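You operate a simulated robot arm through the tools that you are given. There is no shell and no other tool. Be economical: measure what you need, move in short steps, check, and stop when the job is done.

You run a simulated robot arm. Do the job below in one go: nothing can be reset, and whatever is moved stays where it is left.

JOB
Simmer the soup on high, switch off, then stir the milk in.
Fine: wooden spoon, then on the spoons tray; keep clear of the steam, don't touch the hot pan.

The check looks at the end state, three seconds after you hand in, the way a careful person would. Anything else that was tipped, shoved, dropped, spilled or broken makes it a failure.

ROBOT AND FRAMES
A 7-joint arm with a two-finger parallel gripper, fixed in place. Base frame: the origin is at the foot of the arm, x ahead of it, y to its left, z up. Lengths are in m, angles in rad, forces in N, time in s.
With the tool pointing down near the work surface it reaches from about 0.34 to 0.78 m from the base axis. Its first joint turns from -2.897 to 2.897 rad. Payload 3.91 kg.
Tool frame: the origin (TCP) lies between the finger pads and is the grasp point; the fingertips stand 0.03 m ahead of it; z points along the fingers, y is the line along which they close. The gripper opens to 0.11 m. The fingers are 0.02 m wide and 0.01 m thick; the gripper's body (0.048 by 0.112 m) begins 0.055 m behind the TCP.
Orientation is that of the tool frame in the base frame, as [roll, pitch, yaw] about the fixed x, y, z axes, in that order (R = Rz(yaw) Ry(pitch) Rx(roll)). With the fingers straight down and closing along the base's y, the tool's x points along the base's -x, its y along +y and its z along -z.

CONTROLS
- The arm moves only by the tool move_arm. Its argument "plan" is a list of rows, each an object of numbers (a shift or turn left out is 0, a gripper value left out holds the last): "dx", "dy", "dz": the shift along the tool's x, y, z in m; "wx", "wy", "wz": the turn, a rotation vector about the tool's x, y, z in degrees; "hand": the finger opening in m, from 0 to 0.11. In form: [{"dx": .., "dy": .., "dz": .., "wx": .., "wy": .., "wz": .., "hand": ..}, ...]. A call has 1 to 12 rows; each row is the pose to reach, as a shift and turn from the pose commanded when the call began, along the tool's axes at that moment. Each row takes 0.2 s and may step no farther than 0.05 m and 0.15 rad from the row before; otherwise, or with a gripper value out of range, the whole call is refused. Where a pose cannot be reached the arm comes as near as it can. A force on the tool above 40 N (or 10 N above the force at the start of the call, whichever is more), or a blocked arm, ends the call early, and 0.2 s more pass. Each finger travels about 0.153 m/s and halts on what it meets, pressing with about 33 N; the grip force reading is that of the motor and also rises with nothing between the fingers. The clock runs only during rows and for 0.2 s after the last one: add rows that repeat a pose to give the fingers time. It gives the time, the measured TCP pose, the force on the tool (base axes), the opening and the grip force at its end, in the units of the frame above (readings bear some noise).
- Cameras (640 x 400 px; columns grow to the right, rows downward): "scene" is fixed at [0.0558, 0.6554, 1.5025]; the picture's right is [-0.51, -0.86, 0.00], its down [-0.55, 0.32, -0.77] and it looks along [0.67, -0.39, -0.63] (base axes); focal length 214 px, centre (320, 200). "wrist" rides on the gripper at [-0.036, 0, -0.057] in the tool frame; the picture's right is [0.00, -1.00, 0.00], its down [0.97, 0.00, -0.24] and it looks along [0.24, 0.00, 0.97] (tool axes); focal length 218 px, centre (320, 200).
- snapshot(camera): a new picture of that camera. The clock stands still meanwhile.
- raise_lower(by): slides the trunk up (or, below 0, down) by that many m; the arm rides with it, the base frame stays. It gives what a move gives, with no picture.
- measure_at(camera, pixels): for up to 12 pixels [column, row] of the newest picture of that camera ("zoom" is the newest enlarged one), the place [x, y, z] in the base frame of the surface seen there, good to about 0.003 m, but the place of the scene camera against the robot may be out by one fixed shift of up to 0.018 m in any direction. The clock stands still meanwhile.
- close_up(camera, box): a new picture of the part [left, top, right, bottom] of that camera's present view, enlarged. The clock stands still meanwhile.
- sign_off(): hands the job in; it is judged then, once.

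Work in short steps. Measure before you move; look again where a grasp or a placing could have gone wrong, and mend it. You have 80 turns and 54 pictures in all, those below and enlarged ones among them. Open the gripper and draw the arm clear of the work before you hand the job in, unless the task says otherwise; then end with one line.

The tools are called after "Request:" by a JSON object that holds its "name" and its "arguments". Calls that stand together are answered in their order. move_arm: Moves the arm, as the interface text tells. Its arguments: {"type":"object","properties":{"plan":{"type":"array"}},"required":["plan"]} The other tools are called the same way: raise_lower (by) slides the trunk up or down; snapshot (camera) takes a picture; measure_at (camera, pixels) gives the place of the surface under pixels of a picture; close_up (camera, box) takes an enlarged picture of a part of a camera's view; sign_off () hands the job in.

At the start:

```text
clock: 0.0
tcp_pos: [0.3145, 0.2637, 1.362]
orientation: [3.14, 0.0, 3.141]
force: [-0.3, 0.6, 0.5]
opening: 0.11
gripper_force: 0.1
trunk travel left (down, up): [-0.575, 0.035]
```

scene: 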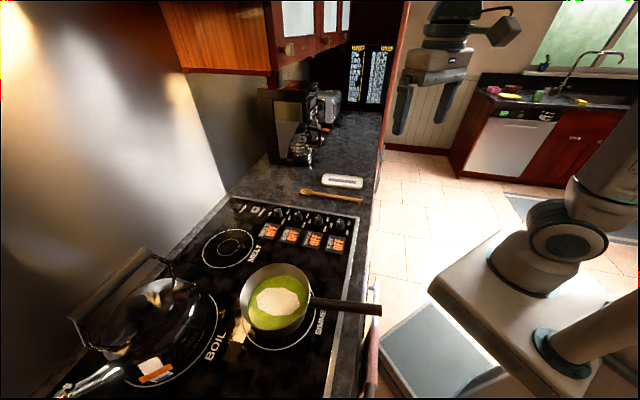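
wrist: 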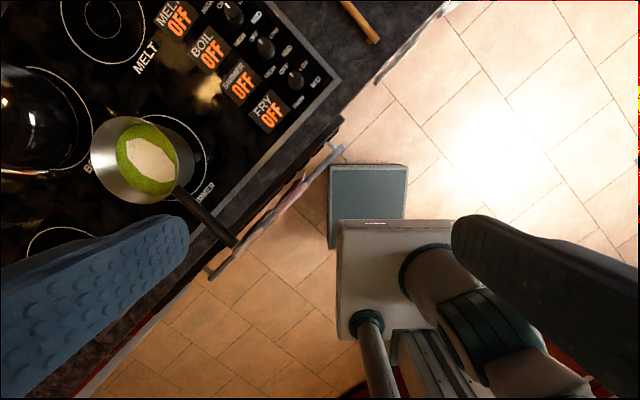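

The stove shows four knobs with displays (about [270-335, 215-245] in scene), a pan on the SIMMER zone, and a spoon and tray near [335,190]. I'll enlarge the knobs and the tray first.

Request:
{"name": "close_up", "arguments": {"camera": "scene", "box": [220, 190, 370, 284]}}

Request:
{"name": "close_up", "arguments": {"camera": "wrist", "box": [120, 0, 340, 138]}}

Request:
{"name": "measure_at", "arguments": {"camera": "scene", "pixels": [[303, 190], [315, 193], [340, 197], [360, 200], [322, 180], [362, 182], [343, 181], [276, 303], [310, 297], [380, 310], [248, 303], [280, 330]]}}

Request:
{"name": "measure_at", "arguments": {"camera": "wrist", "pixels": [[232, 13], [265, 47], [296, 79], [345, 5], [375, 40], [177, 190], [235, 243], [140, 160], [94, 150], [135, 120], [240, 85], [310, 50]]}}

```text
4.26 times, centred on (295, 237) of scene
```

zoom: 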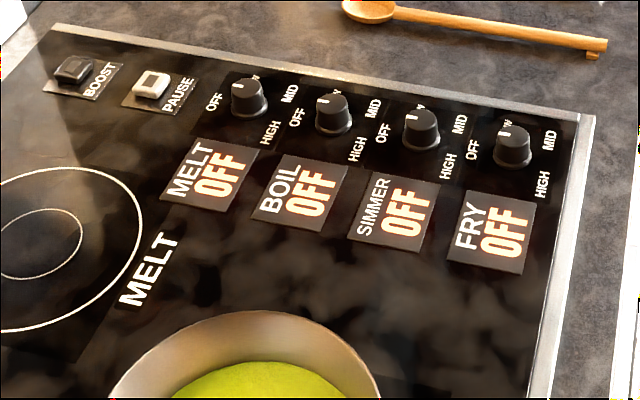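

```text
2.90 times, centred on (230, 69) of wrist
```

zoom: 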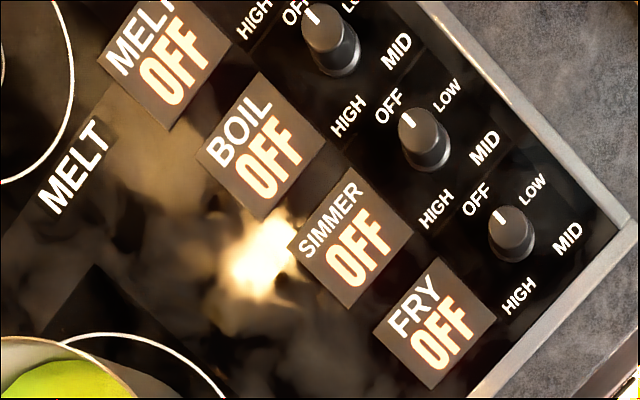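

```text
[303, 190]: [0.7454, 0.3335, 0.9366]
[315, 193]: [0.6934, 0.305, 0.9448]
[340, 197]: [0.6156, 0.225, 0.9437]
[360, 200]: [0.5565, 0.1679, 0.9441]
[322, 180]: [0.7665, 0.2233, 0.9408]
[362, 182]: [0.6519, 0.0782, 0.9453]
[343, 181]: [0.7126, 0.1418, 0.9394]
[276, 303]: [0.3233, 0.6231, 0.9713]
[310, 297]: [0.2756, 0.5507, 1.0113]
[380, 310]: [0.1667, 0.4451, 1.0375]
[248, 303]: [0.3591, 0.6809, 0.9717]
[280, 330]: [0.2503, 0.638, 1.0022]
```

```text
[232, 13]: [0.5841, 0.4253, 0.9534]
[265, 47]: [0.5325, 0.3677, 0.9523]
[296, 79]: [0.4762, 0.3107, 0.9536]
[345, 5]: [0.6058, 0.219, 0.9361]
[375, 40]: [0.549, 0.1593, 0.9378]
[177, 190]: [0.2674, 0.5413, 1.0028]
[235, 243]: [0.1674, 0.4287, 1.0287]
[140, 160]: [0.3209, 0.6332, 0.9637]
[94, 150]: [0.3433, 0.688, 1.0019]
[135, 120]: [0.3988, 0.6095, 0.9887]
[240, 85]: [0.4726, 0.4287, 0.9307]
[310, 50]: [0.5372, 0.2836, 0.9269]
```

The SIMMER knob is the third one (wrist [265,47], about [0.5325, 0.3677, 0.953]) and goes OFF→LOW→MID→HIGH clockwise. I'll move above it, still high, and look again.

Request:
{"name": "move_arm", "arguments": {"plan": [{"dx": -0.03, "dy": 0.014, "dz": 0.03}, {"dx": -0.06, "dy": 0.028, "dz": 0.06}, {"dx": -0.09, "dy": 0.042, "dz": 0.09}, {"dx": -0.12, "dy": 0.056, "dz": 0.12}, {"dx": -0.15, "dy": 0.07, "dz": 0.15}, {"dx": -0.18, "dy": 0.085, "dz": 0.18}, {"dx": -0.2, "dy": 0.096, "dz": 0.21}, {"dx": -0.218, "dy": 0.104, "dz": 0.24}]}}

Request:
{"name": "snapshot", "arguments": {"camera": "wrist"}}

```text
clock: 1.8
tcp_pos: [0.5328, 0.3688, 1.1224]
orientation: [3.14, 0.0, -3.139]
force: [-0.2, 0.6, -0.4]
opening: 0.11
gripper_force: 0.1
trunk travel left (down, up): [-0.575, 0.035]
```

```text
49 pictures are left
```

wrist: 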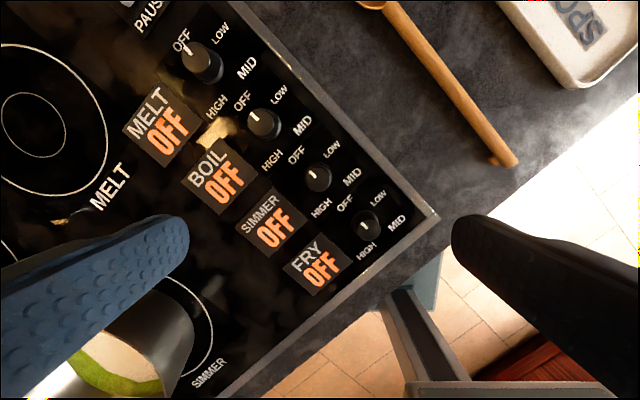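

The SIMMER knob is at about [319,176] in the wrist picture. I'll enlarge it and measure the knob, its base, and the labels to set the angles.

Request:
{"name": "close_up", "arguments": {"camera": "wrist", "box": [240, 120, 400, 220]}}

Request:
{"name": "measure_at", "arguments": {"camera": "wrist", "pixels": [[319, 178], [308, 178], [330, 178], [297, 156], [331, 149], [352, 177], [321, 208], [369, 226], [264, 124], [300, 180]]}}

```text
4.00 times, centred on (320, 170) of wrist
```

zoom: 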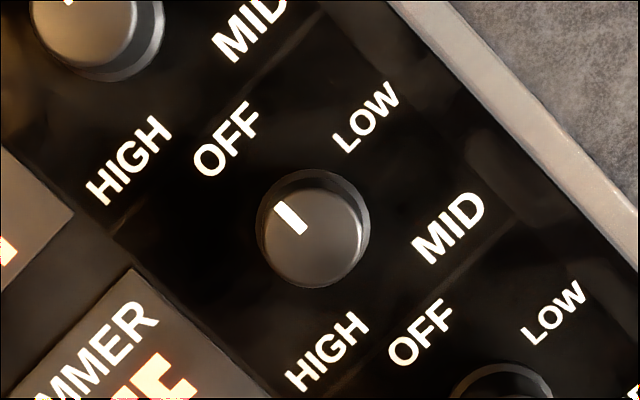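

```text
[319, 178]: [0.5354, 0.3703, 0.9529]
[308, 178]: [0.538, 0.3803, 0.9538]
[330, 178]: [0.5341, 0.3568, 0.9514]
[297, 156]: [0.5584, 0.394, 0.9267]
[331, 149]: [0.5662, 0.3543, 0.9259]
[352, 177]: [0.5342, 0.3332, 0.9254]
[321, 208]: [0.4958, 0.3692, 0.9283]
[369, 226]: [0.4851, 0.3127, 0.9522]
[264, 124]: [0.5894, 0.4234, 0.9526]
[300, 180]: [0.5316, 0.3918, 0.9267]
```

The knob top centre is about [0.5345, 0.3705], 27 mm wide, with the labels spanning roughly 225° clockwise from OFF to HIGH. I pre-turn the tool counter-clockwise up here and narrow the fingers so that one grip gives a long clockwise turn.

Request:
{"name": "move_arm", "arguments": {"plan": [{"wz": -8.4, "hand": 0.07}, {"wz": -16.8}, {"wz": -25.2}, {"wz": -33.6}, {"wz": -42}, {"wz": -50.4}, {"wz": -58.8}, {"wz": -67.2}, {"wz": -75.6}, {"wz": -84}, {"wz": -92.4}, {"wz": -100, "dx": -0.0017, "dy": 0.0016, "dz": 0.04}]}}

```text
clock: 4.4
tcp_pos: [0.5352, 0.3727, 1.0839]
orientation: [-3.14, -0.001, -1.394]
force: [-0.2, 0.0, 0.7]
opening: 0.0701
gripper_force: 0.1
trunk travel left (down, up): [-0.575, 0.035]
```

The turn worked. Now I descend straight down so the fingertips reach about z 0.936 (the knob runs 0.927–0.953), then close on it.

Request:
{"name": "move_arm", "arguments": {"plan": [{"dz": 0.04}, {"dz": 0.08}, {"dz": 0.105}, {"dz": 0.117}, {"dz": 0.117, "hand": 0.02}, {"dz": 0.117, "hand": 0.02}, {"dz": 0.117, "hand": 0.02}]}}

Request:
{"name": "snapshot", "arguments": {"camera": "wrist"}}

```text
clock: 6.0
tcp_pos: [0.5353, 0.371, 0.9646]
orientation: [3.141, 0.001, -1.396]
force: [0.1, -0.4, -1.5]
opening: 0.0295
gripper_force: 44.9
trunk travel left (down, up): [-0.575, 0.035]
```

```text
47 pictures are left
```

wrist: 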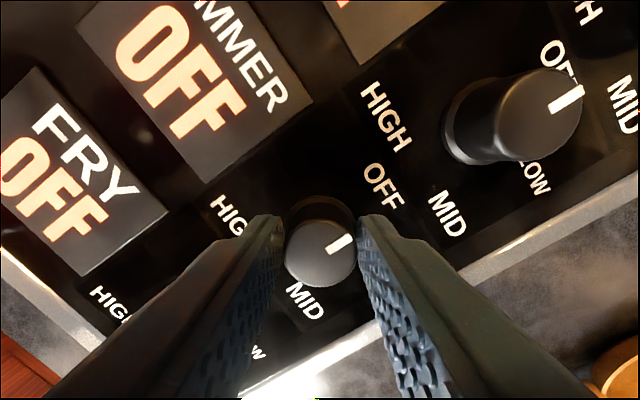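

The fingers hold the SIMMER knob (opening 0.0295, its mark at [340,244]). I turn it 100° clockwise and check the display.

Request:
{"name": "move_arm", "arguments": {"plan": [{"wz": 8.4}, {"wz": 16.8}, {"wz": 25.2}, {"wz": 33.6}, {"wz": 42}, {"wz": 50.4}, {"wz": 58.8}, {"wz": 67.2}, {"wz": 75.6}, {"wz": 84}, {"wz": 92.4}, {"wz": 100}]}}

Request:
{"name": "close_up", "arguments": {"camera": "scene", "box": [220, 190, 370, 284]}}

Request:
{"name": "snapshot", "arguments": {"camera": "wrist"}}

```text
clock: 8.6
tcp_pos: [0.5355, 0.3699, 0.9639]
orientation: [3.141, 0.0, 3.14]
force: [7.0, 2.5, 3.1]
opening: 0.0296
gripper_force: 45.0
trunk travel left (down, up): [-0.575, 0.035]
```

```text
4.26 times, centred on (295, 237) of scene
```

zoom: 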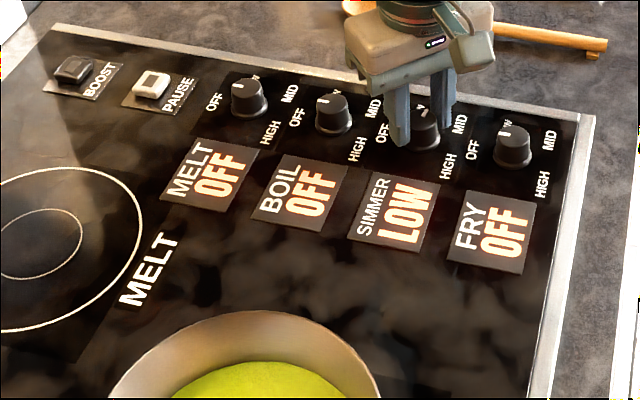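

```text
45 pictures are left
```

wrist: 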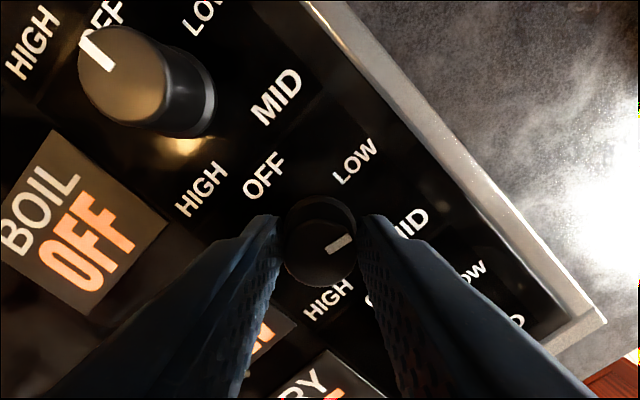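

The display reads LOW and the mark is between LOW and MID, so I continue clockwise by 100° toward HIGH.

Request:
{"name": "move_arm", "arguments": {"plan": [{"wz": 8.4}, {"wz": 16.8}, {"wz": 25.2}, {"wz": 33.6}, {"wz": 42}, {"wz": 50.4}, {"wz": 58.8}, {"wz": 67.2}, {"wz": 75.6}, {"wz": 84}, {"wz": 92.4}, {"wz": 100}]}}

Request:
{"name": "close_up", "arguments": {"camera": "scene", "box": [220, 190, 370, 284]}}

```text
clock: 11.2
tcp_pos: [0.5344, 0.3695, 0.9642]
orientation: [-3.14, 0.001, 1.394]
force: [-4.4, -10.4, 1.7]
opening: 0.0294
gripper_force: 45.1
trunk travel left (down, up): [-0.575, 0.035]
```

```text
4.26 times, centred on (295, 237) of scene
```

zoom: 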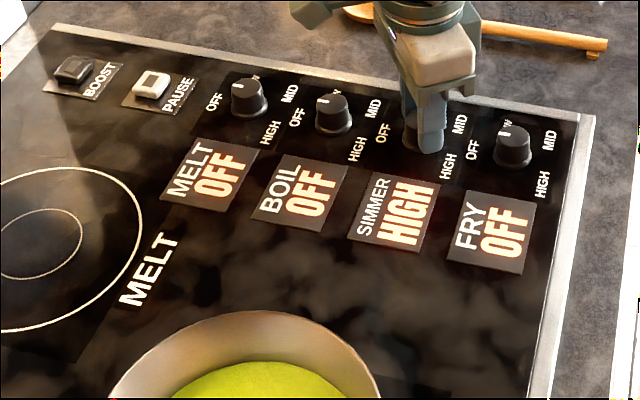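

SIMMER reads HIGH. I keep hold of the knob and wait, then check the soup for simmering.

Request:
{"name": "move_arm", "arguments": {"plan": [{}, {}, {}, {}, {}, {}, {}, {}, {}, {}, {}, {}]}}

Request:
{"name": "move_arm", "arguments": {"plan": [{}, {}, {}, {}, {}, {}, {}, {}, {}, {}, {}, {}]}}

Request:
{"name": "snapshot", "arguments": {"camera": "scene"}}

```text
clock: 13.8
tcp_pos: [0.5343, 0.3686, 0.9636]
orientation: [3.141, 0.0, 1.396]
force: [-0.5, -12.3, 3.1]
opening: 0.0294
gripper_force: 44.8
trunk travel left (down, up): [-0.575, 0.035]
```

```text
clock: 16.4
tcp_pos: [0.535, 0.3684, 0.964]
orientation: [3.141, -0.002, 1.397]
force: [-1.5, -12.5, 2.5]
opening: 0.0293
gripper_force: 44.3
trunk travel left (down, up): [-0.575, 0.035]
```

```text
43 pictures are left
```

scene: 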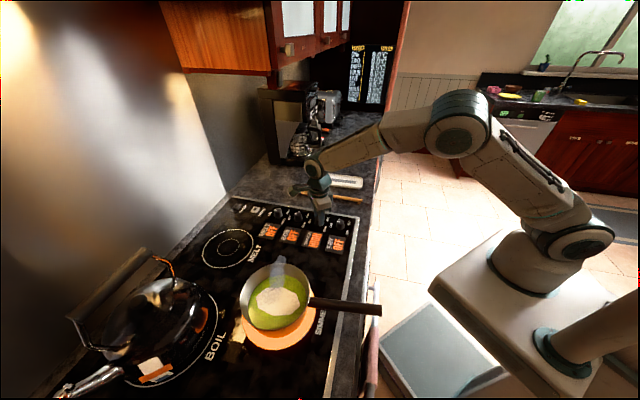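

The burner under the pan glows and a pale wisp appears around [282,268]. I'll enlarge the pan.

Request:
{"name": "close_up", "arguments": {"camera": "scene", "box": [210, 230, 370, 330]}}

```text
4.00 times, centred on (290, 280) of scene
```

zoom: 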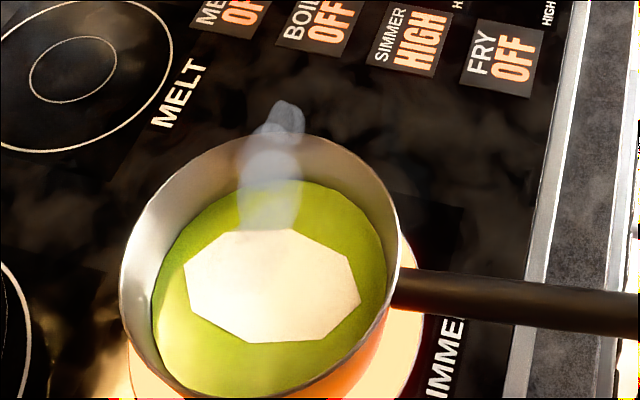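

Steam is starting to rise, but no bubbles show yet. I wait a few more seconds and look again.

Request:
{"name": "move_arm", "arguments": {"plan": [{}, {}, {}, {}, {}, {}, {}, {}, {}, {}, {}, {}]}}

Request:
{"name": "move_arm", "arguments": {"plan": [{}, {}, {}, {}, {}, {}, {}, {}, {}, {}, {}, {}]}}

Request:
{"name": "close_up", "arguments": {"camera": "scene", "box": [210, 210, 370, 310]}}

```text
clock: 19.0
tcp_pos: [0.5338, 0.3689, 0.965]
orientation: [3.141, 0.001, 1.396]
force: [-0.3, -12.9, 2.7]
opening: 0.0294
gripper_force: 45.6
trunk travel left (down, up): [-0.575, 0.035]
```

```text
clock: 21.6
tcp_pos: [0.5348, 0.3691, 0.9647]
orientation: [-3.14, -0.004, 1.397]
force: [-1.1, -14.2, 2.0]
opening: 0.0295
gripper_force: 45.2
trunk travel left (down, up): [-0.575, 0.035]
```

```text
4.00 times, centred on (290, 260) of scene
```

zoom: 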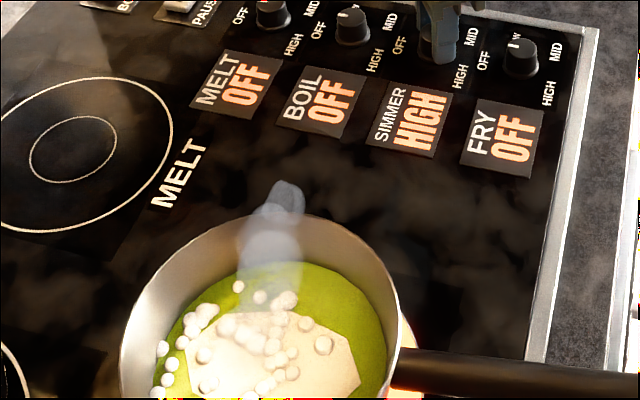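

Bubbles all over: the soup is simmering. I turn the knob back counter-clockwise, 100° and then another 100°, to OFF.

Request:
{"name": "move_arm", "arguments": {"plan": [{"wz": -8.4}, {"wz": -16.8}, {"wz": -25.2}, {"wz": -33.6}, {"wz": -42}, {"wz": -50.4}, {"wz": -58.8}, {"wz": -67.2}, {"wz": -75.6}, {"wz": -84}, {"wz": -92.4}, {"wz": -100}]}}

Request:
{"name": "move_arm", "arguments": {"plan": [{"wz": -8.4}, {"wz": -16.8}, {"wz": -25.2}, {"wz": -33.6}, {"wz": -42}, {"wz": -50.4}, {"wz": -58.8}, {"wz": -67.2}, {"wz": -75.6}, {"wz": -84}, {"wz": -92.4}, {"wz": -100}]}}

Request:
{"name": "close_up", "arguments": {"camera": "scene", "box": [210, 200, 370, 300]}}

Request:
{"name": "snapshot", "arguments": {"camera": "wrist"}}

```text
clock: 24.2
tcp_pos: [0.5372, 0.3709, 0.9638]
orientation: [-3.141, 0.0, -3.14]
force: [1.0, -9.5, -6.4]
opening: 0.0292
gripper_force: 45.0
trunk travel left (down, up): [-0.575, 0.035]
```

```text
clock: 26.8
tcp_pos: [0.536, 0.3713, 0.9651]
orientation: [3.141, -0.001, -1.395]
force: [0.7, 0.0, -1.4]
opening: 0.0296
gripper_force: 45.9
trunk travel left (down, up): [-0.575, 0.035]
```

```text
4.00 times, centred on (290, 250) of scene
```

zoom: 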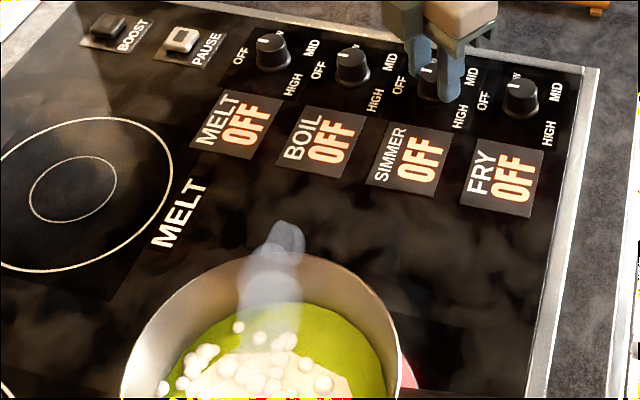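

```text
39 pictures are left
```

wrist: 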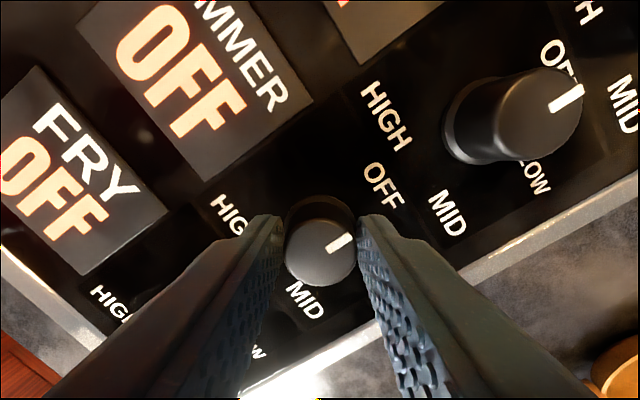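

SIMMER reads OFF and the mark is back where it began. I open the fingers and rise straight up, then look at the spoon and tray.

Request:
{"name": "move_arm", "arguments": {"plan": [{"hand": 0.06}, {"hand": 0.06}, {"dz": -0.04}, {"dz": -0.08}, {"dz": -0.12}, {"dz": -0.16}, {"dz": -0.2}, {"dz": -0.24}]}}

Request:
{"name": "snapshot", "arguments": {"camera": "wrist"}}

Request:
{"name": "close_up", "arguments": {"camera": "scene", "box": [280, 160, 380, 222]}}

```text
clock: 28.6
tcp_pos: [0.5371, 0.3677, 1.2042]
orientation: [-3.142, 0.0, -1.397]
force: [-0.1, 0.1, 0.6]
opening: 0.0601
gripper_force: 0.1
trunk travel left (down, up): [-0.575, 0.035]
```

```text
38 pictures are left
```

wrist: 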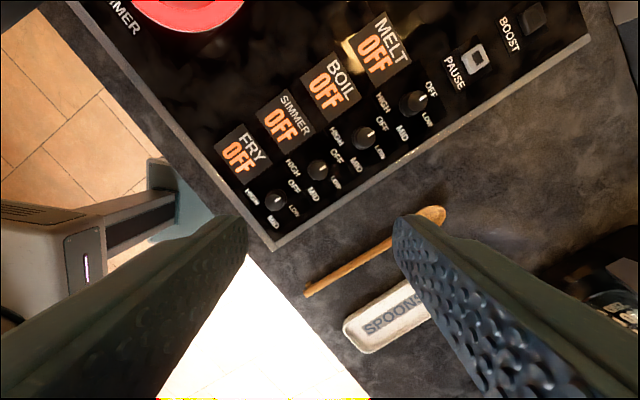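

```text
6.40 times, centred on (330, 191) of scene
```

zoom: 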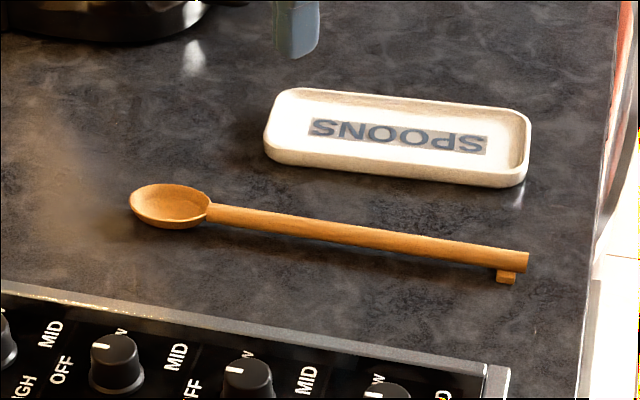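

SIMMER is off; the fingers are clear. I'll move over the spoon's handle, turning the tool 58.7° clockwise so that the fingers close across the handle, and measure the spoon and tray from there.

Request:
{"name": "move_arm", "arguments": {"plan": [{"dx": 0.025, "dy": -0.003, "wz": 8.4}, {"dx": 0.05, "dy": -0.006, "wz": 16.8}, {"dx": 0.075, "dy": -0.009, "wz": 25.2}, {"dx": 0.1, "dy": -0.012, "wz": 33.6}, {"dx": 0.125, "dy": -0.015, "wz": 42}, {"dx": 0.15, "dy": -0.018, "wz": 50.4}, {"dx": 0.176, "dy": -0.02, "wz": 58.7}]}}

Request:
{"name": "snapshot", "arguments": {"camera": "wrist"}}

```text
clock: 30.2
tcp_pos: [0.5864, 0.1992, 1.2055]
orientation: [-3.14, -0.001, -2.423]
force: [0.3, 0.0, 0.3]
opening: 0.0601
gripper_force: 0.0
trunk travel left (down, up): [-0.575, 0.035]
```

```text
36 pictures are left
```

wrist: 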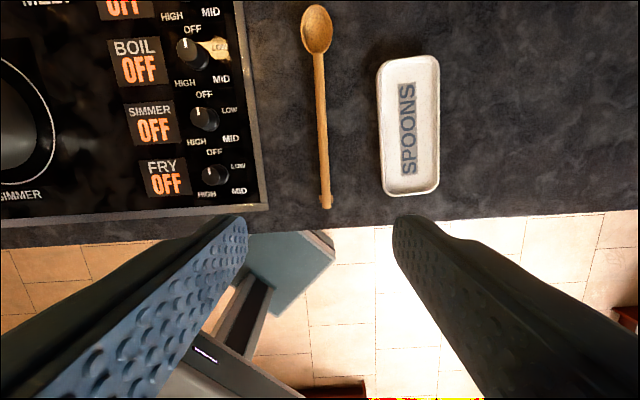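

The spoon lies from the bowl at [316,28] to the handle end at [326,205]; the tray spans [378–440, 55–196]. I measure both.

Request:
{"name": "measure_at", "arguments": {"camera": "wrist", "pixels": [[316, 6], [317, 28], [320, 70], [323, 120], [325, 170], [326, 203], [340, 120], [410, 66], [392, 188], [433, 185], [381, 70], [436, 62]]}}

Request:
{"name": "close_up", "arguments": {"camera": "wrist", "box": [250, 0, 470, 220]}}

```text
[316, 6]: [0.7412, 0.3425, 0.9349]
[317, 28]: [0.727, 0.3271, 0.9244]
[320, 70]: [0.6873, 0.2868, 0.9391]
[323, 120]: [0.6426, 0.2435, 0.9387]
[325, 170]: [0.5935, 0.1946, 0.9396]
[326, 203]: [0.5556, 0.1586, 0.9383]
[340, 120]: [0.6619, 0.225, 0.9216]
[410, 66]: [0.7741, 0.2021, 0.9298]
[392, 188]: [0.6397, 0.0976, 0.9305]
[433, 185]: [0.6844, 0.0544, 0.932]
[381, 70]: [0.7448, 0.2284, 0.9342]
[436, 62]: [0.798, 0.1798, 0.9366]
```

```text
1.82 times, centred on (360, 110) of wrist
```

zoom: 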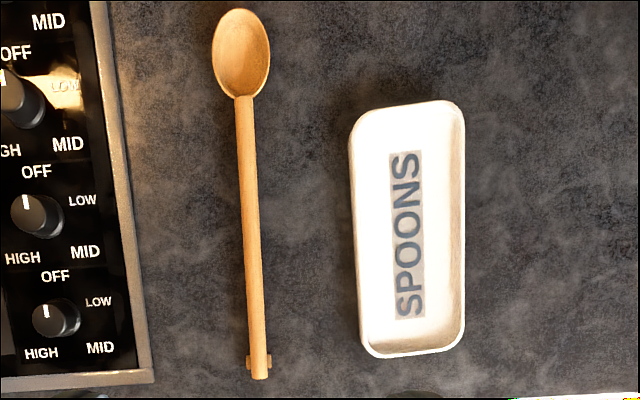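

Counter z is 0.9216; the handle axis is about 0.9335 high, from tip [0.742,0.343] to end [0.553,0.156] (44.7°). The tray centre is about [0.717,0.14]. I move over the handle at 0.19 m from the tip, z 1.01, aligned to it.

Request:
{"name": "move_arm", "arguments": {"plan": [{"dx": -0.003, "dy": -0.002, "dz": 0.04, "wz": -1, "hand": 0.045}, {"dx": -0.006, "dy": -0.004, "dz": 0.08, "wz": -2}, {"dx": -0.009, "dy": -0.007, "dz": 0.12, "wz": -3.4}, {"dx": -0.0107, "dy": -0.0094, "dz": 0.16, "wz": -3.4}, {"dx": -0.0107, "dy": -0.0094, "dz": 0.195, "wz": -3.4}]}}

Request:
{"name": "snapshot", "arguments": {"camera": "wrist"}}

```text
clock: 31.4
tcp_pos: [0.603, 0.2001, 1.0096]
orientation: [-3.141, -0.001, -2.36]
force: [0.5, 1.0, 0.6]
opening: 0.0449
gripper_force: 0.1
trunk travel left (down, up): [-0.575, 0.035]
```

```text
34 pictures are left
```

wrist: 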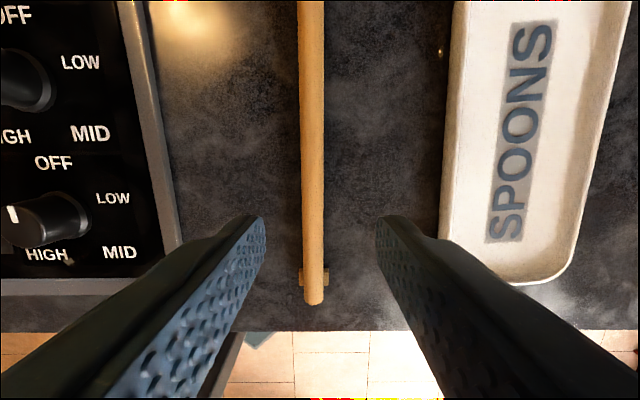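

The handle is parallel to the tool and about 4 mm to the left of centre ([313,200] against 320). I shift over, tilt the tool 28° so the hand leans toward the handle end, descend, and close.

Request:
{"name": "move_arm", "arguments": {"plan": [{"dy": 0.004, "wy": -7}, {"dy": 0.004, "wy": -14}, {"dy": 0.004, "wy": -21}, {"dy": 0.004, "wy": -28}, {"dy": 0.004, "dz": 0.03, "wy": -28}, {"dy": 0.004, "dz": 0.05, "wy": -28}, {"dy": 0.004, "dz": 0.055, "wy": -28}, {"dy": 0.004, "dz": 0.055, "wy": -28, "hand": 0.0}, {"dy": 0.004, "dz": 0.055, "wy": -28, "hand": 0.0}, {"dy": 0.004, "dz": 0.055, "wy": -28, "hand": 0.0}]}}

Request:
{"name": "snapshot", "arguments": {"camera": "wrist"}}

```text
clock: 33.6
tcp_pos: [0.5984, 0.2045, 0.9554]
orientation: [3.141, 0.487, -2.361]
force: [2.0, 0.7, 0.6]
opening: 0.0129
gripper_force: 33.5
trunk travel left (down, up): [-0.575, 0.035]
```

```text
33 pictures are left
```

wrist: 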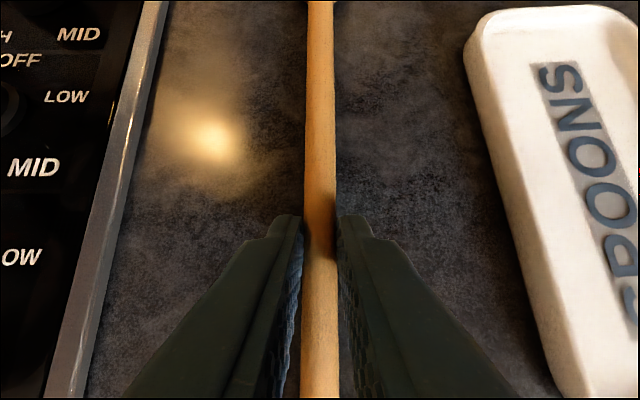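

The handle is gripped (opening 0.0129, 33 N). I lift straight up 0.2 m, which in the tilted tool frame is (-0.469, 0, -0.883) per metre, and then check the spoon.

Request:
{"name": "move_arm", "arguments": {"plan": [{"dx": -0.0094, "dz": -0.0177}, {"dx": -0.0282, "dz": -0.053}, {"dx": -0.047, "dz": -0.0883}, {"dx": -0.0657, "dz": -0.1236}, {"dx": -0.0845, "dz": -0.159}, {"dx": -0.1033, "dz": -0.1943}]}}

Request:
{"name": "snapshot", "arguments": {"camera": "scene"}}

Request:
{"name": "snapshot", "arguments": {"camera": "wrist"}}

```text
clock: 35.0
tcp_pos: [0.5965, 0.2031, 1.1737]
orientation: [-3.141, 0.489, -2.36]
force: [-0.4, 0.2, -0.4]
opening: 0.013
gripper_force: 33.2
trunk travel left (down, up): [-0.575, 0.035]
```

```text
32 pictures are left
```

scene: 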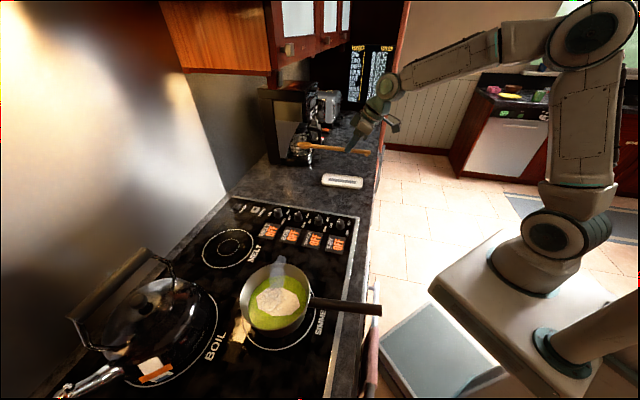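

```text
31 pictures are left
```

wrist: 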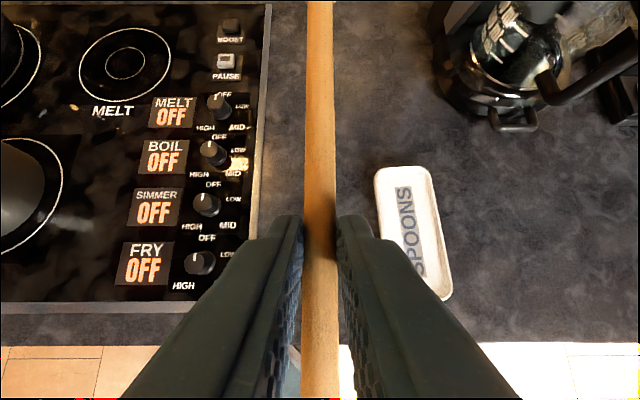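

The spoon is held level and clear. The steam wisp still shows near [281,265]. I enlarge the pan, then measure its rim and the knob tops (as a reference for the camera shift).

Request:
{"name": "close_up", "arguments": {"camera": "scene", "box": [220, 200, 380, 350]}}

```text
2.67 times, centred on (300, 275) of scene
```

zoom: 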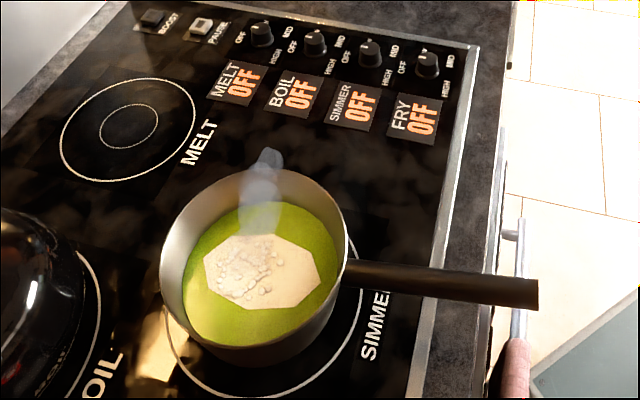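

I measure the rim, soup, handle, steam, and the knob tops in this enlargement.

Request:
{"name": "measure_at", "arguments": {"camera": "zoom", "pixels": [[369, 46], [427, 58], [162, 258], [249, 171], [344, 235], [245, 346], [330, 310], [190, 205], [260, 265], [530, 283], [260, 200], [268, 158]]}}

```text
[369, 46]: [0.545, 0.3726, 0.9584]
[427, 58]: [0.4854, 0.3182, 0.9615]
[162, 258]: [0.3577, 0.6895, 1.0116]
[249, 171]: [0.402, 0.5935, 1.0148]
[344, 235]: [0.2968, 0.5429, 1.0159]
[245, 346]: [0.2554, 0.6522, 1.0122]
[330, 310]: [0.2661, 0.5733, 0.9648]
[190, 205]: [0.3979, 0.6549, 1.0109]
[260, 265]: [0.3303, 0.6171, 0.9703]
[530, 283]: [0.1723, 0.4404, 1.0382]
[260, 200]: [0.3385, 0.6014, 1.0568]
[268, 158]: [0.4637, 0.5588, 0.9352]
```

Corrected for camera shift, the pan centre is about [0.323, 0.6145], rim radius 0.079 at z 1.006, soup at 0.963, and steam near [0.34,0.595] up to about 1.12. I carry the spoon high toward the −x side of the pan, turning it to point along +x, so that the hand stays outside the pan and the steam.

Request:
{"name": "move_arm", "arguments": {"plan": [{"dx": 0.0044, "dy": 0.0356, "dz": -0.0157, "wx": 2.853, "wz": 5.367}, {"dx": 0.0087, "dy": 0.0712, "dz": -0.0313, "wx": 5.706, "wz": 10.734}, {"dx": 0.0131, "dy": 0.1068, "dz": -0.047, "wx": 8.559, "wz": 16.101}, {"dx": 0.0174, "dy": 0.1424, "dz": -0.0626, "wx": 11.412, "wz": 21.468}, {"dx": 0.0218, "dy": 0.178, "dz": -0.0783, "wx": 14.265, "wz": 26.835}, {"dx": 0.0261, "dy": 0.2136, "dz": -0.0939, "wx": 17.118, "wz": 32.202}, {"dx": 0.0305, "dy": 0.2492, "dz": -0.1096, "wx": 19.971, "wz": 37.569}, {"dx": 0.0348, "dy": 0.2848, "dz": -0.1252, "wx": 22.824, "wz": 42.936}, {"dx": 0.0392, "dy": 0.3204, "dz": -0.1409, "wx": 25.68, "wz": 48.3}]}}

```text
clock: 37.0
tcp_pos: [0.299, 0.3576, 1.2808]
orientation: [-3.14, 0.489, 2.965]
force: [-0.2, -0.6, -0.2]
opening: 0.013
gripper_force: 33.0
trunk travel left (down, up): [-0.575, 0.035]
```

Now I carry the level spoon over at z 1.28, well above the steam, and then tilt it 50° bowl-down above the pan.

Request:
{"name": "move_arm", "arguments": {"plan": [{"dx": 0.0147, "dy": 0.037, "dz": -0.0078}, {"dx": 0.0295, "dy": 0.074, "dz": -0.0157}, {"dx": 0.0442, "dy": 0.111, "dz": -0.0235}, {"dx": 0.0589, "dy": 0.148, "dz": -0.0313}, {"dx": 0.0736, "dy": 0.185, "dz": -0.0391}, {"dx": 0.0884, "dy": 0.222, "dz": -0.047}, {"dx": 0.1031, "dy": 0.2587, "dz": -0.0548, "wy": 8.4}, {"dx": 0.1031, "dy": 0.2587, "dz": -0.0548, "wy": 16.8}, {"dx": 0.1031, "dy": 0.2587, "dz": -0.0548, "wy": 25.2}, {"dx": 0.1031, "dy": 0.2587, "dz": -0.0548, "wy": 33.6}, {"dx": 0.1031, "dy": 0.2587, "dz": -0.0548, "wy": 42}, {"dx": 0.1031, "dy": 0.2587, "dz": -0.0548, "wy": 50}]}}

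Request:
{"name": "snapshot", "arguments": {"camera": "scene"}}

Request:
{"name": "snapshot", "arguments": {"camera": "wrist"}}

```text
clock: 39.6
tcp_pos: [0.2101, 0.6165, 1.2869]
orientation: [3.138, -0.385, 2.971]
force: [-1.0, 0.2, 0.9]
opening: 0.0129
gripper_force: 32.9
out of reach, approached as far as the arm can: row 7, 8, 9, 10, 11, 12
trunk travel left (down, up): [-0.575, 0.035]
```

```text
29 pictures are left
```

scene: 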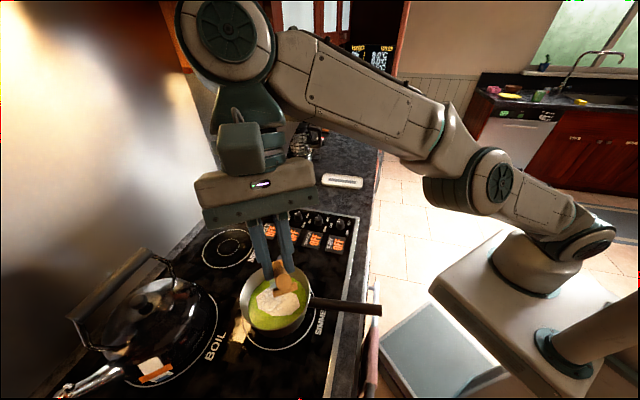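

```text
28 pictures are left
```

wrist: 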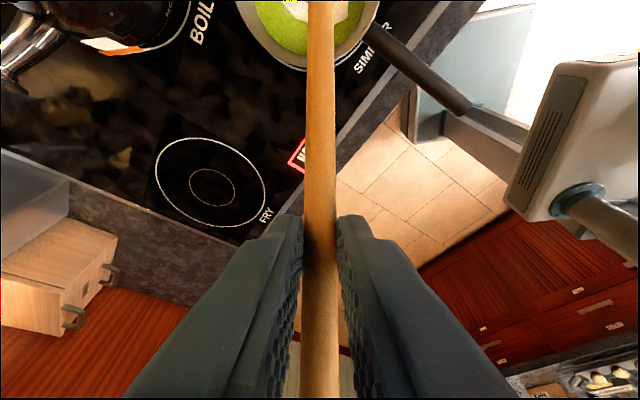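

The pose at that height was just out of reach (stopped at [0.210, 0.6165, 1.287], tilt as wanted), and lowering should bring it into range. I go straight down 0.08 m (bowl still above the rim) and re-check.

Request:
{"name": "move_arm", "arguments": {"plan": [{"dx": -0.0075, "dz": 0.0185}, {"dx": -0.015, "dz": 0.0371}, {"dx": -0.0225, "dz": 0.0556}, {"dx": -0.03, "dz": 0.0742}]}}

Request:
{"name": "close_up", "arguments": {"camera": "scene", "box": [220, 180, 380, 340]}}

Request:
{"name": "snapshot", "arguments": {"camera": "wrist"}}

```text
clock: 40.6
tcp_pos: [0.2133, 0.6207, 1.2051]
orientation: [3.14, -0.384, 2.968]
force: [0.1, 0.4, -0.8]
opening: 0.0127
gripper_force: 33.2
trunk travel left (down, up): [-0.575, 0.035]
```

```text
2.50 times, centred on (300, 260) of scene
```

zoom: 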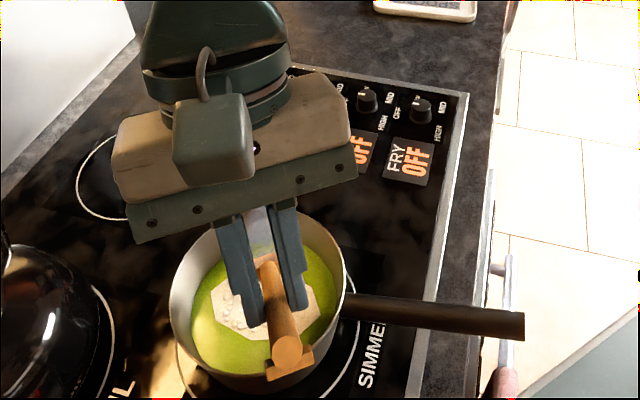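

```text
26 pictures are left
```

wrist: 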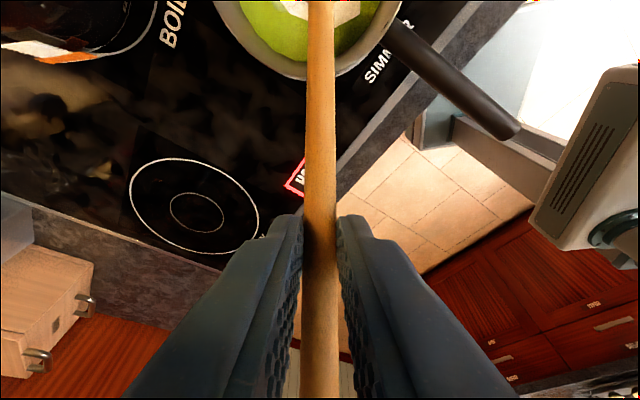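

The command now tracks ([0.213,0.621,1.205]). I measure the pan's near rim in the wrist picture for an exact position relative to the robot before lowering.

Request:
{"name": "measure_at", "arguments": {"camera": "wrist", "pixels": [[221, 22], [242, 52], [268, 70], [296, 77], [345, 73], [377, 52], [398, 22], [270, 30], [354, 30], [320, 60], [320, 5], [297, 5]]}}

```text
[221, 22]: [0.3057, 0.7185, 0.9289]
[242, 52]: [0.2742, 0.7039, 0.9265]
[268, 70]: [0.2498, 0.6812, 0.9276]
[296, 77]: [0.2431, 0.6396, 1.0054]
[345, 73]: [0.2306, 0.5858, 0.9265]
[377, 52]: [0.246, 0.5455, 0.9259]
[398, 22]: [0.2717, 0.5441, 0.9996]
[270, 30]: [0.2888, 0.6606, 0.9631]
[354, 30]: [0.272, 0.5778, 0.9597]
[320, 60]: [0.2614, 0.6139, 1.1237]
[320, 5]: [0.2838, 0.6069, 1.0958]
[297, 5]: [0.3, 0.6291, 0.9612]
```

The pan centre refines to about [0.319,0.612], and the spoon slope is 50° as intended. I centre the bowl over the pan and lower it slowly into the soup.

Request:
{"name": "move_arm", "arguments": {"plan": [{"dx": -0.0107, "dy": 0.0152, "dz": -0.0043}, {"dx": -0.0182, "dy": 0.0152, "dz": 0.0142}, {"dx": -0.0257, "dy": 0.0152, "dz": 0.0328}, {"dx": -0.0332, "dy": 0.0152, "dz": 0.0513}, {"dx": -0.0388, "dy": 0.0152, "dz": 0.0652}, {"dx": -0.0445, "dy": 0.0152, "dz": 0.0791}]}}

Request:
{"name": "close_up", "arguments": {"camera": "scene", "box": [220, 180, 380, 340]}}

Request:
{"name": "snapshot", "arguments": {"camera": "wrist"}}

```text
clock: 42.0
tcp_pos: [0.2281, 0.6321, 1.1159]
orientation: [-3.141, -0.387, 2.966]
force: [-0.2, 0.2, 0.2]
opening: 0.0128
gripper_force: 33.1
trunk travel left (down, up): [-0.575, 0.035]
```

```text
2.50 times, centred on (300, 260) of scene
```

zoom: 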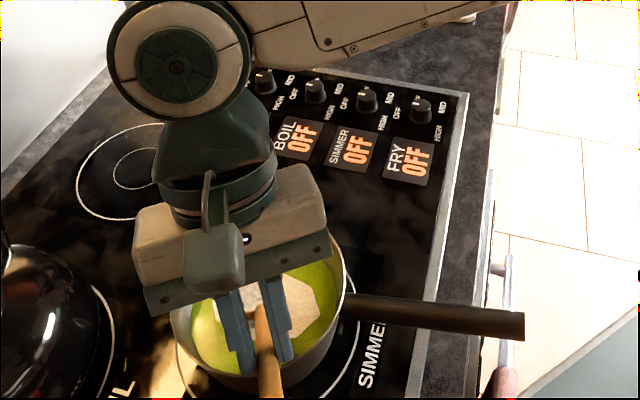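

```text
24 pictures are left
```

wrist: 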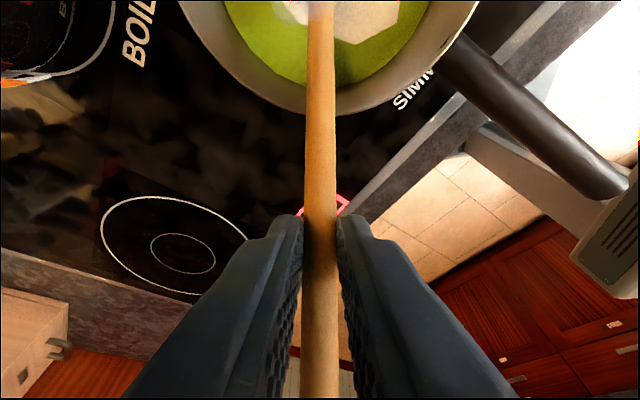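

The spoon is in the milk patch and the readings show no contact. I stir one circle and a half of 22 mm radius, 4 mm deeper, ending at the centre.

Request:
{"name": "move_arm", "arguments": {"plan": [{"dx": 0.0189, "dy": 0, "dz": 0.012}, {"dx": 0.013, "dy": 0.0156, "dz": 0.0096}, {"dx": -0.0015, "dy": 0.022, "dz": 0.0037}, {"dx": -0.016, "dy": 0.0156, "dz": -0.0022}, {"dx": -0.0219, "dy": 0, "dz": -0.0046}, {"dx": -0.016, "dy": -0.0156, "dz": -0.0022}, {"dx": -0.0015, "dy": -0.022, "dz": 0.0037}, {"dx": 0.013, "dy": -0.0156, "dz": 0.0096}, {"dx": 0.0189, "dy": 0, "dz": 0.012}, {"dx": 0.013, "dy": 0.0156, "dz": 0.0096}, {"dx": -0.0015, "dy": 0.022, "dz": 0.0037}, {"dx": -0.0015, "dy": 0, "dz": 0.0037}]}}

Request:
{"name": "snapshot", "arguments": {"camera": "wrist"}}

```text
clock: 44.6
tcp_pos: [0.23, 0.6324, 1.1131]
orientation: [3.14, -0.382, 2.968]
force: [-1.0, 0.0, -0.1]
opening: 0.0128
gripper_force: 32.9
trunk travel left (down, up): [-0.575, 0.035]
```

```text
23 pictures are left
```

wrist: 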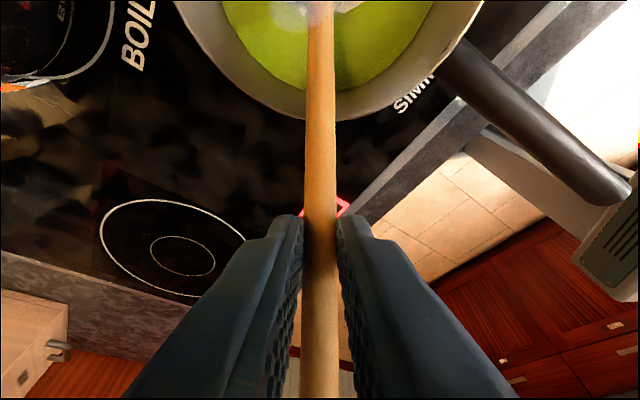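

The white patch is shrinking and the soup is becoming lighter. I stir another round and look from both cameras.

Request:
{"name": "move_arm", "arguments": {"plan": [{"dx": 0.0204, "dy": 0, "dz": 0.0083}, {"dx": 0.0145, "dy": 0.0156, "dz": 0.0059}, {"dx": 0, "dy": 0.022, "dz": 0}, {"dx": -0.0145, "dy": 0.0156, "dz": -0.0059}, {"dx": -0.0204, "dy": 0, "dz": -0.0083}, {"dx": -0.0145, "dy": -0.0156, "dz": -0.0059}, {"dx": 0, "dy": -0.022, "dz": 0}, {"dx": 0.0145, "dy": -0.0156, "dz": 0.0059}, {"dx": 0.0204, "dy": 0, "dz": 0.0083}, {"dx": 0.0145, "dy": 0.0156, "dz": 0.0059}, {"dx": 0, "dy": 0.022, "dz": 0}, {"dx": 0, "dy": 0, "dz": 0}]}}

Request:
{"name": "close_up", "arguments": {"camera": "scene", "box": [240, 250, 340, 340]}}

Request:
{"name": "close_up", "arguments": {"camera": "wrist", "box": [170, 0, 490, 130]}}

```text
clock: 47.2
tcp_pos: [0.229, 0.6303, 1.1127]
orientation: [3.138, -0.384, 2.969]
force: [-0.3, 0.7, -0.2]
opening: 0.0128
gripper_force: 33.3
trunk travel left (down, up): [-0.575, 0.035]
```

```text
4.44 times, centred on (290, 295) of scene
```

zoom: 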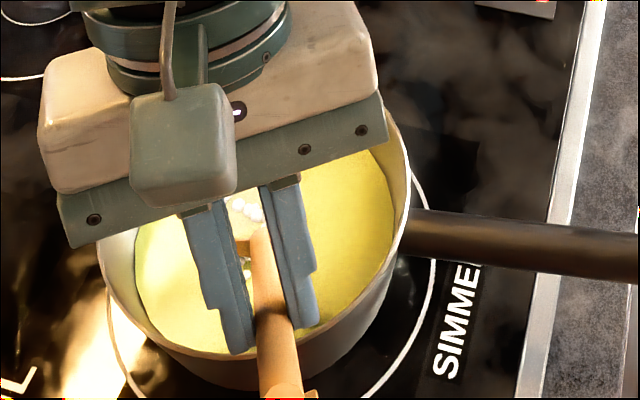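

```text
2.00 times, centred on (330, 65) of wrist
```

zoom: 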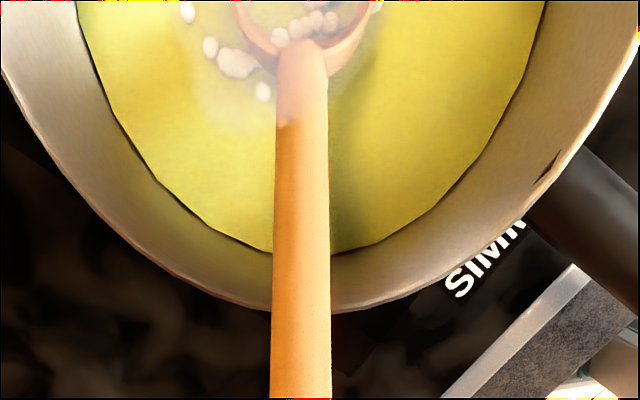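

The colour has lightened, with bubbles left near the bowl. I stir two more rounds to be sure it is fully mixed.

Request:
{"name": "move_arm", "arguments": {"plan": [{"dx": 0.0204, "dy": 0, "dz": 0.0083}, {"dx": 0.0145, "dy": 0.0156, "dz": 0.0059}, {"dx": 0, "dy": 0.022, "dz": 0}, {"dx": -0.0145, "dy": 0.0156, "dz": -0.0059}, {"dx": -0.0204, "dy": 0, "dz": -0.0083}, {"dx": -0.0145, "dy": -0.0156, "dz": -0.0059}, {"dx": 0, "dy": -0.022, "dz": 0}, {"dx": 0.0145, "dy": -0.0156, "dz": 0.0059}, {"dx": 0.0204, "dy": 0, "dz": 0.0083}, {"dx": 0.0145, "dy": 0.0156, "dz": 0.0059}, {"dx": 0, "dy": 0.022, "dz": 0}, {"dx": 0, "dy": 0, "dz": 0}]}}

Request:
{"name": "move_arm", "arguments": {"plan": [{"dx": 0.0204, "dy": 0, "dz": 0.0083}, {"dx": 0.0145, "dy": 0.0156, "dz": 0.0059}, {"dx": 0, "dy": 0.022, "dz": 0}, {"dx": -0.0145, "dy": 0.0156, "dz": -0.0059}, {"dx": -0.0204, "dy": 0, "dz": -0.0083}, {"dx": -0.0145, "dy": -0.0156, "dz": -0.0059}, {"dx": 0, "dy": -0.022, "dz": 0}, {"dx": 0.0145, "dy": -0.0156, "dz": 0.0059}, {"dx": 0.0204, "dy": 0, "dz": 0.0083}, {"dx": 0.0145, "dy": 0.0156, "dz": 0.0059}, {"dx": 0, "dy": 0.022, "dz": 0}, {"dx": 0, "dy": 0, "dz": 0}]}}

Request:
{"name": "close_up", "arguments": {"camera": "wrist", "box": [170, 0, 490, 130]}}

```text
clock: 49.8
tcp_pos: [0.2314, 0.6314, 1.1116]
orientation: [3.14, -0.384, 2.968]
force: [0.1, 0.6, 0.2]
opening: 0.0128
gripper_force: 33.4
trunk travel left (down, up): [-0.575, 0.035]
```

```text
clock: 52.4
tcp_pos: [0.2288, 0.6331, 1.1114]
orientation: [3.139, -0.384, 2.968]
force: [-1.1, 0.3, -0.1]
opening: 0.0129
gripper_force: 33.0
trunk travel left (down, up): [-0.575, 0.035]
```

```text
2.00 times, centred on (330, 65) of wrist
```

zoom: 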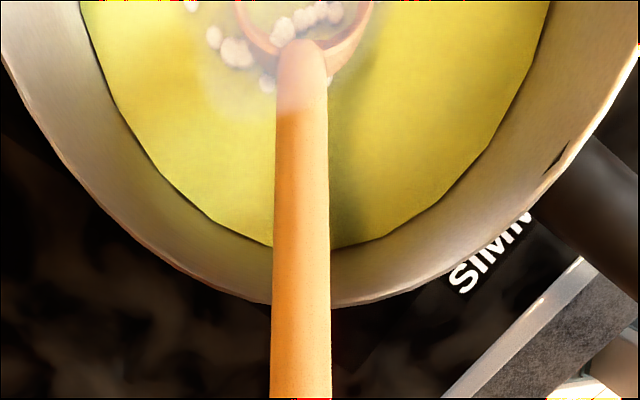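

The soup is a uniform pale green. I lift the spoon straight up 0.1 m, pause for drips, and check the pan.

Request:
{"name": "move_arm", "arguments": {"plan": [{"dx": 0.0056, "dz": -0.0139}, {"dx": 0.0131, "dz": -0.0324}, {"dx": 0.0206, "dz": -0.051}, {"dx": 0.0281, "dz": -0.0695}, {"dx": 0.0375, "dz": -0.0927}, {"dx": 0.0375, "dz": -0.0927}, {"dx": 0.0375, "dz": -0.0927}, {"dx": 0.0375, "dz": -0.0927}]}}

Request:
{"name": "close_up", "arguments": {"camera": "scene", "box": [220, 240, 380, 340]}}

```text
clock: 54.2
tcp_pos: [0.2293, 0.6328, 1.2077]
orientation: [3.141, -0.382, 2.967]
force: [-0.6, 0.2, -1.3]
opening: 0.0127
gripper_force: 33.0
trunk travel left (down, up): [-0.575, 0.035]
```

```text
4.00 times, centred on (300, 290) of scene
```

zoom: 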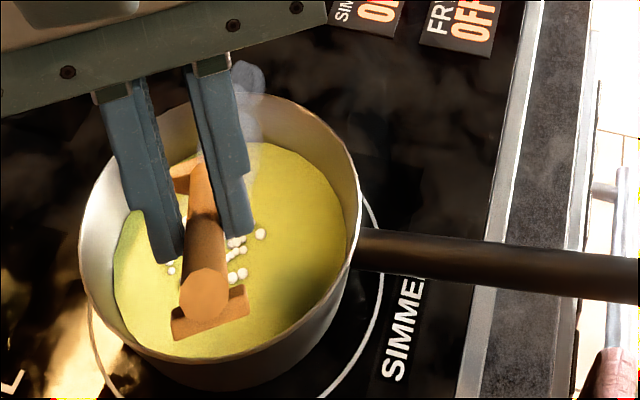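

The white milk is gone; only a few bubbles remain. I back the hand away in −x from the pan, then carry the spoon along −y, rising, clear of the pan.

Request:
{"name": "move_arm", "arguments": {"plan": [{"dx": 0.044, "dy": -0.007, "dz": -0.0037}, {"dx": 0.0402, "dy": -0.0484, "dz": -0.0138}, {"dx": 0.0364, "dy": -0.0898, "dz": -0.0239}, {"dx": 0.0326, "dy": -0.1312, "dz": -0.034}, {"dx": 0.0288, "dy": -0.1726, "dz": -0.0441}, {"dx": 0.025, "dy": -0.214, "dz": -0.0542}]}}

Request:
{"name": "close_up", "arguments": {"camera": "scene", "box": [220, 190, 400, 350]}}

```text
clock: 55.6
tcp_pos: [0.1879, 0.4199, 1.2682]
orientation: [3.139, -0.383, 2.968]
force: [-1.0, -0.3, -1.2]
opening: 0.0129
gripper_force: 33.0
trunk travel left (down, up): [-0.575, 0.035]
```

```text
2.50 times, centred on (310, 270) of scene
```

zoom: 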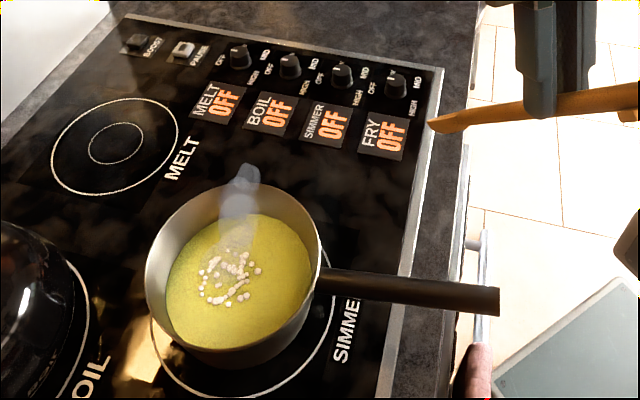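

The pan, mixed soup and stove (all OFF) look right. I now level the spoon (tilt back 50°) while moving away from the stove.

Request:
{"name": "move_arm", "arguments": {"plan": [{"dx": -0.021, "dy": -0.0129, "dz": -0.0085, "wy": -8.4}, {"dx": -0.0419, "dy": -0.0259, "dz": -0.017, "wy": -16.8}, {"dx": -0.0629, "dy": -0.0388, "dz": -0.0255, "wy": -25.2}, {"dx": -0.0838, "dy": -0.0517, "dz": -0.0339, "wy": -33.6}, {"dx": -0.1048, "dy": -0.0647, "dz": -0.0424, "wy": -42}, {"dx": -0.1257, "dy": -0.0776, "dz": -0.0509, "wy": -50}]}}

```text
clock: 57.0
tcp_pos: [0.3104, 0.3204, 1.27]
orientation: [3.141, 0.49, 2.967]
force: [0.6, 0.8, -1.6]
opening: 0.0125
gripper_force: 32.5
trunk travel left (down, up): [-0.575, 0.035]
```

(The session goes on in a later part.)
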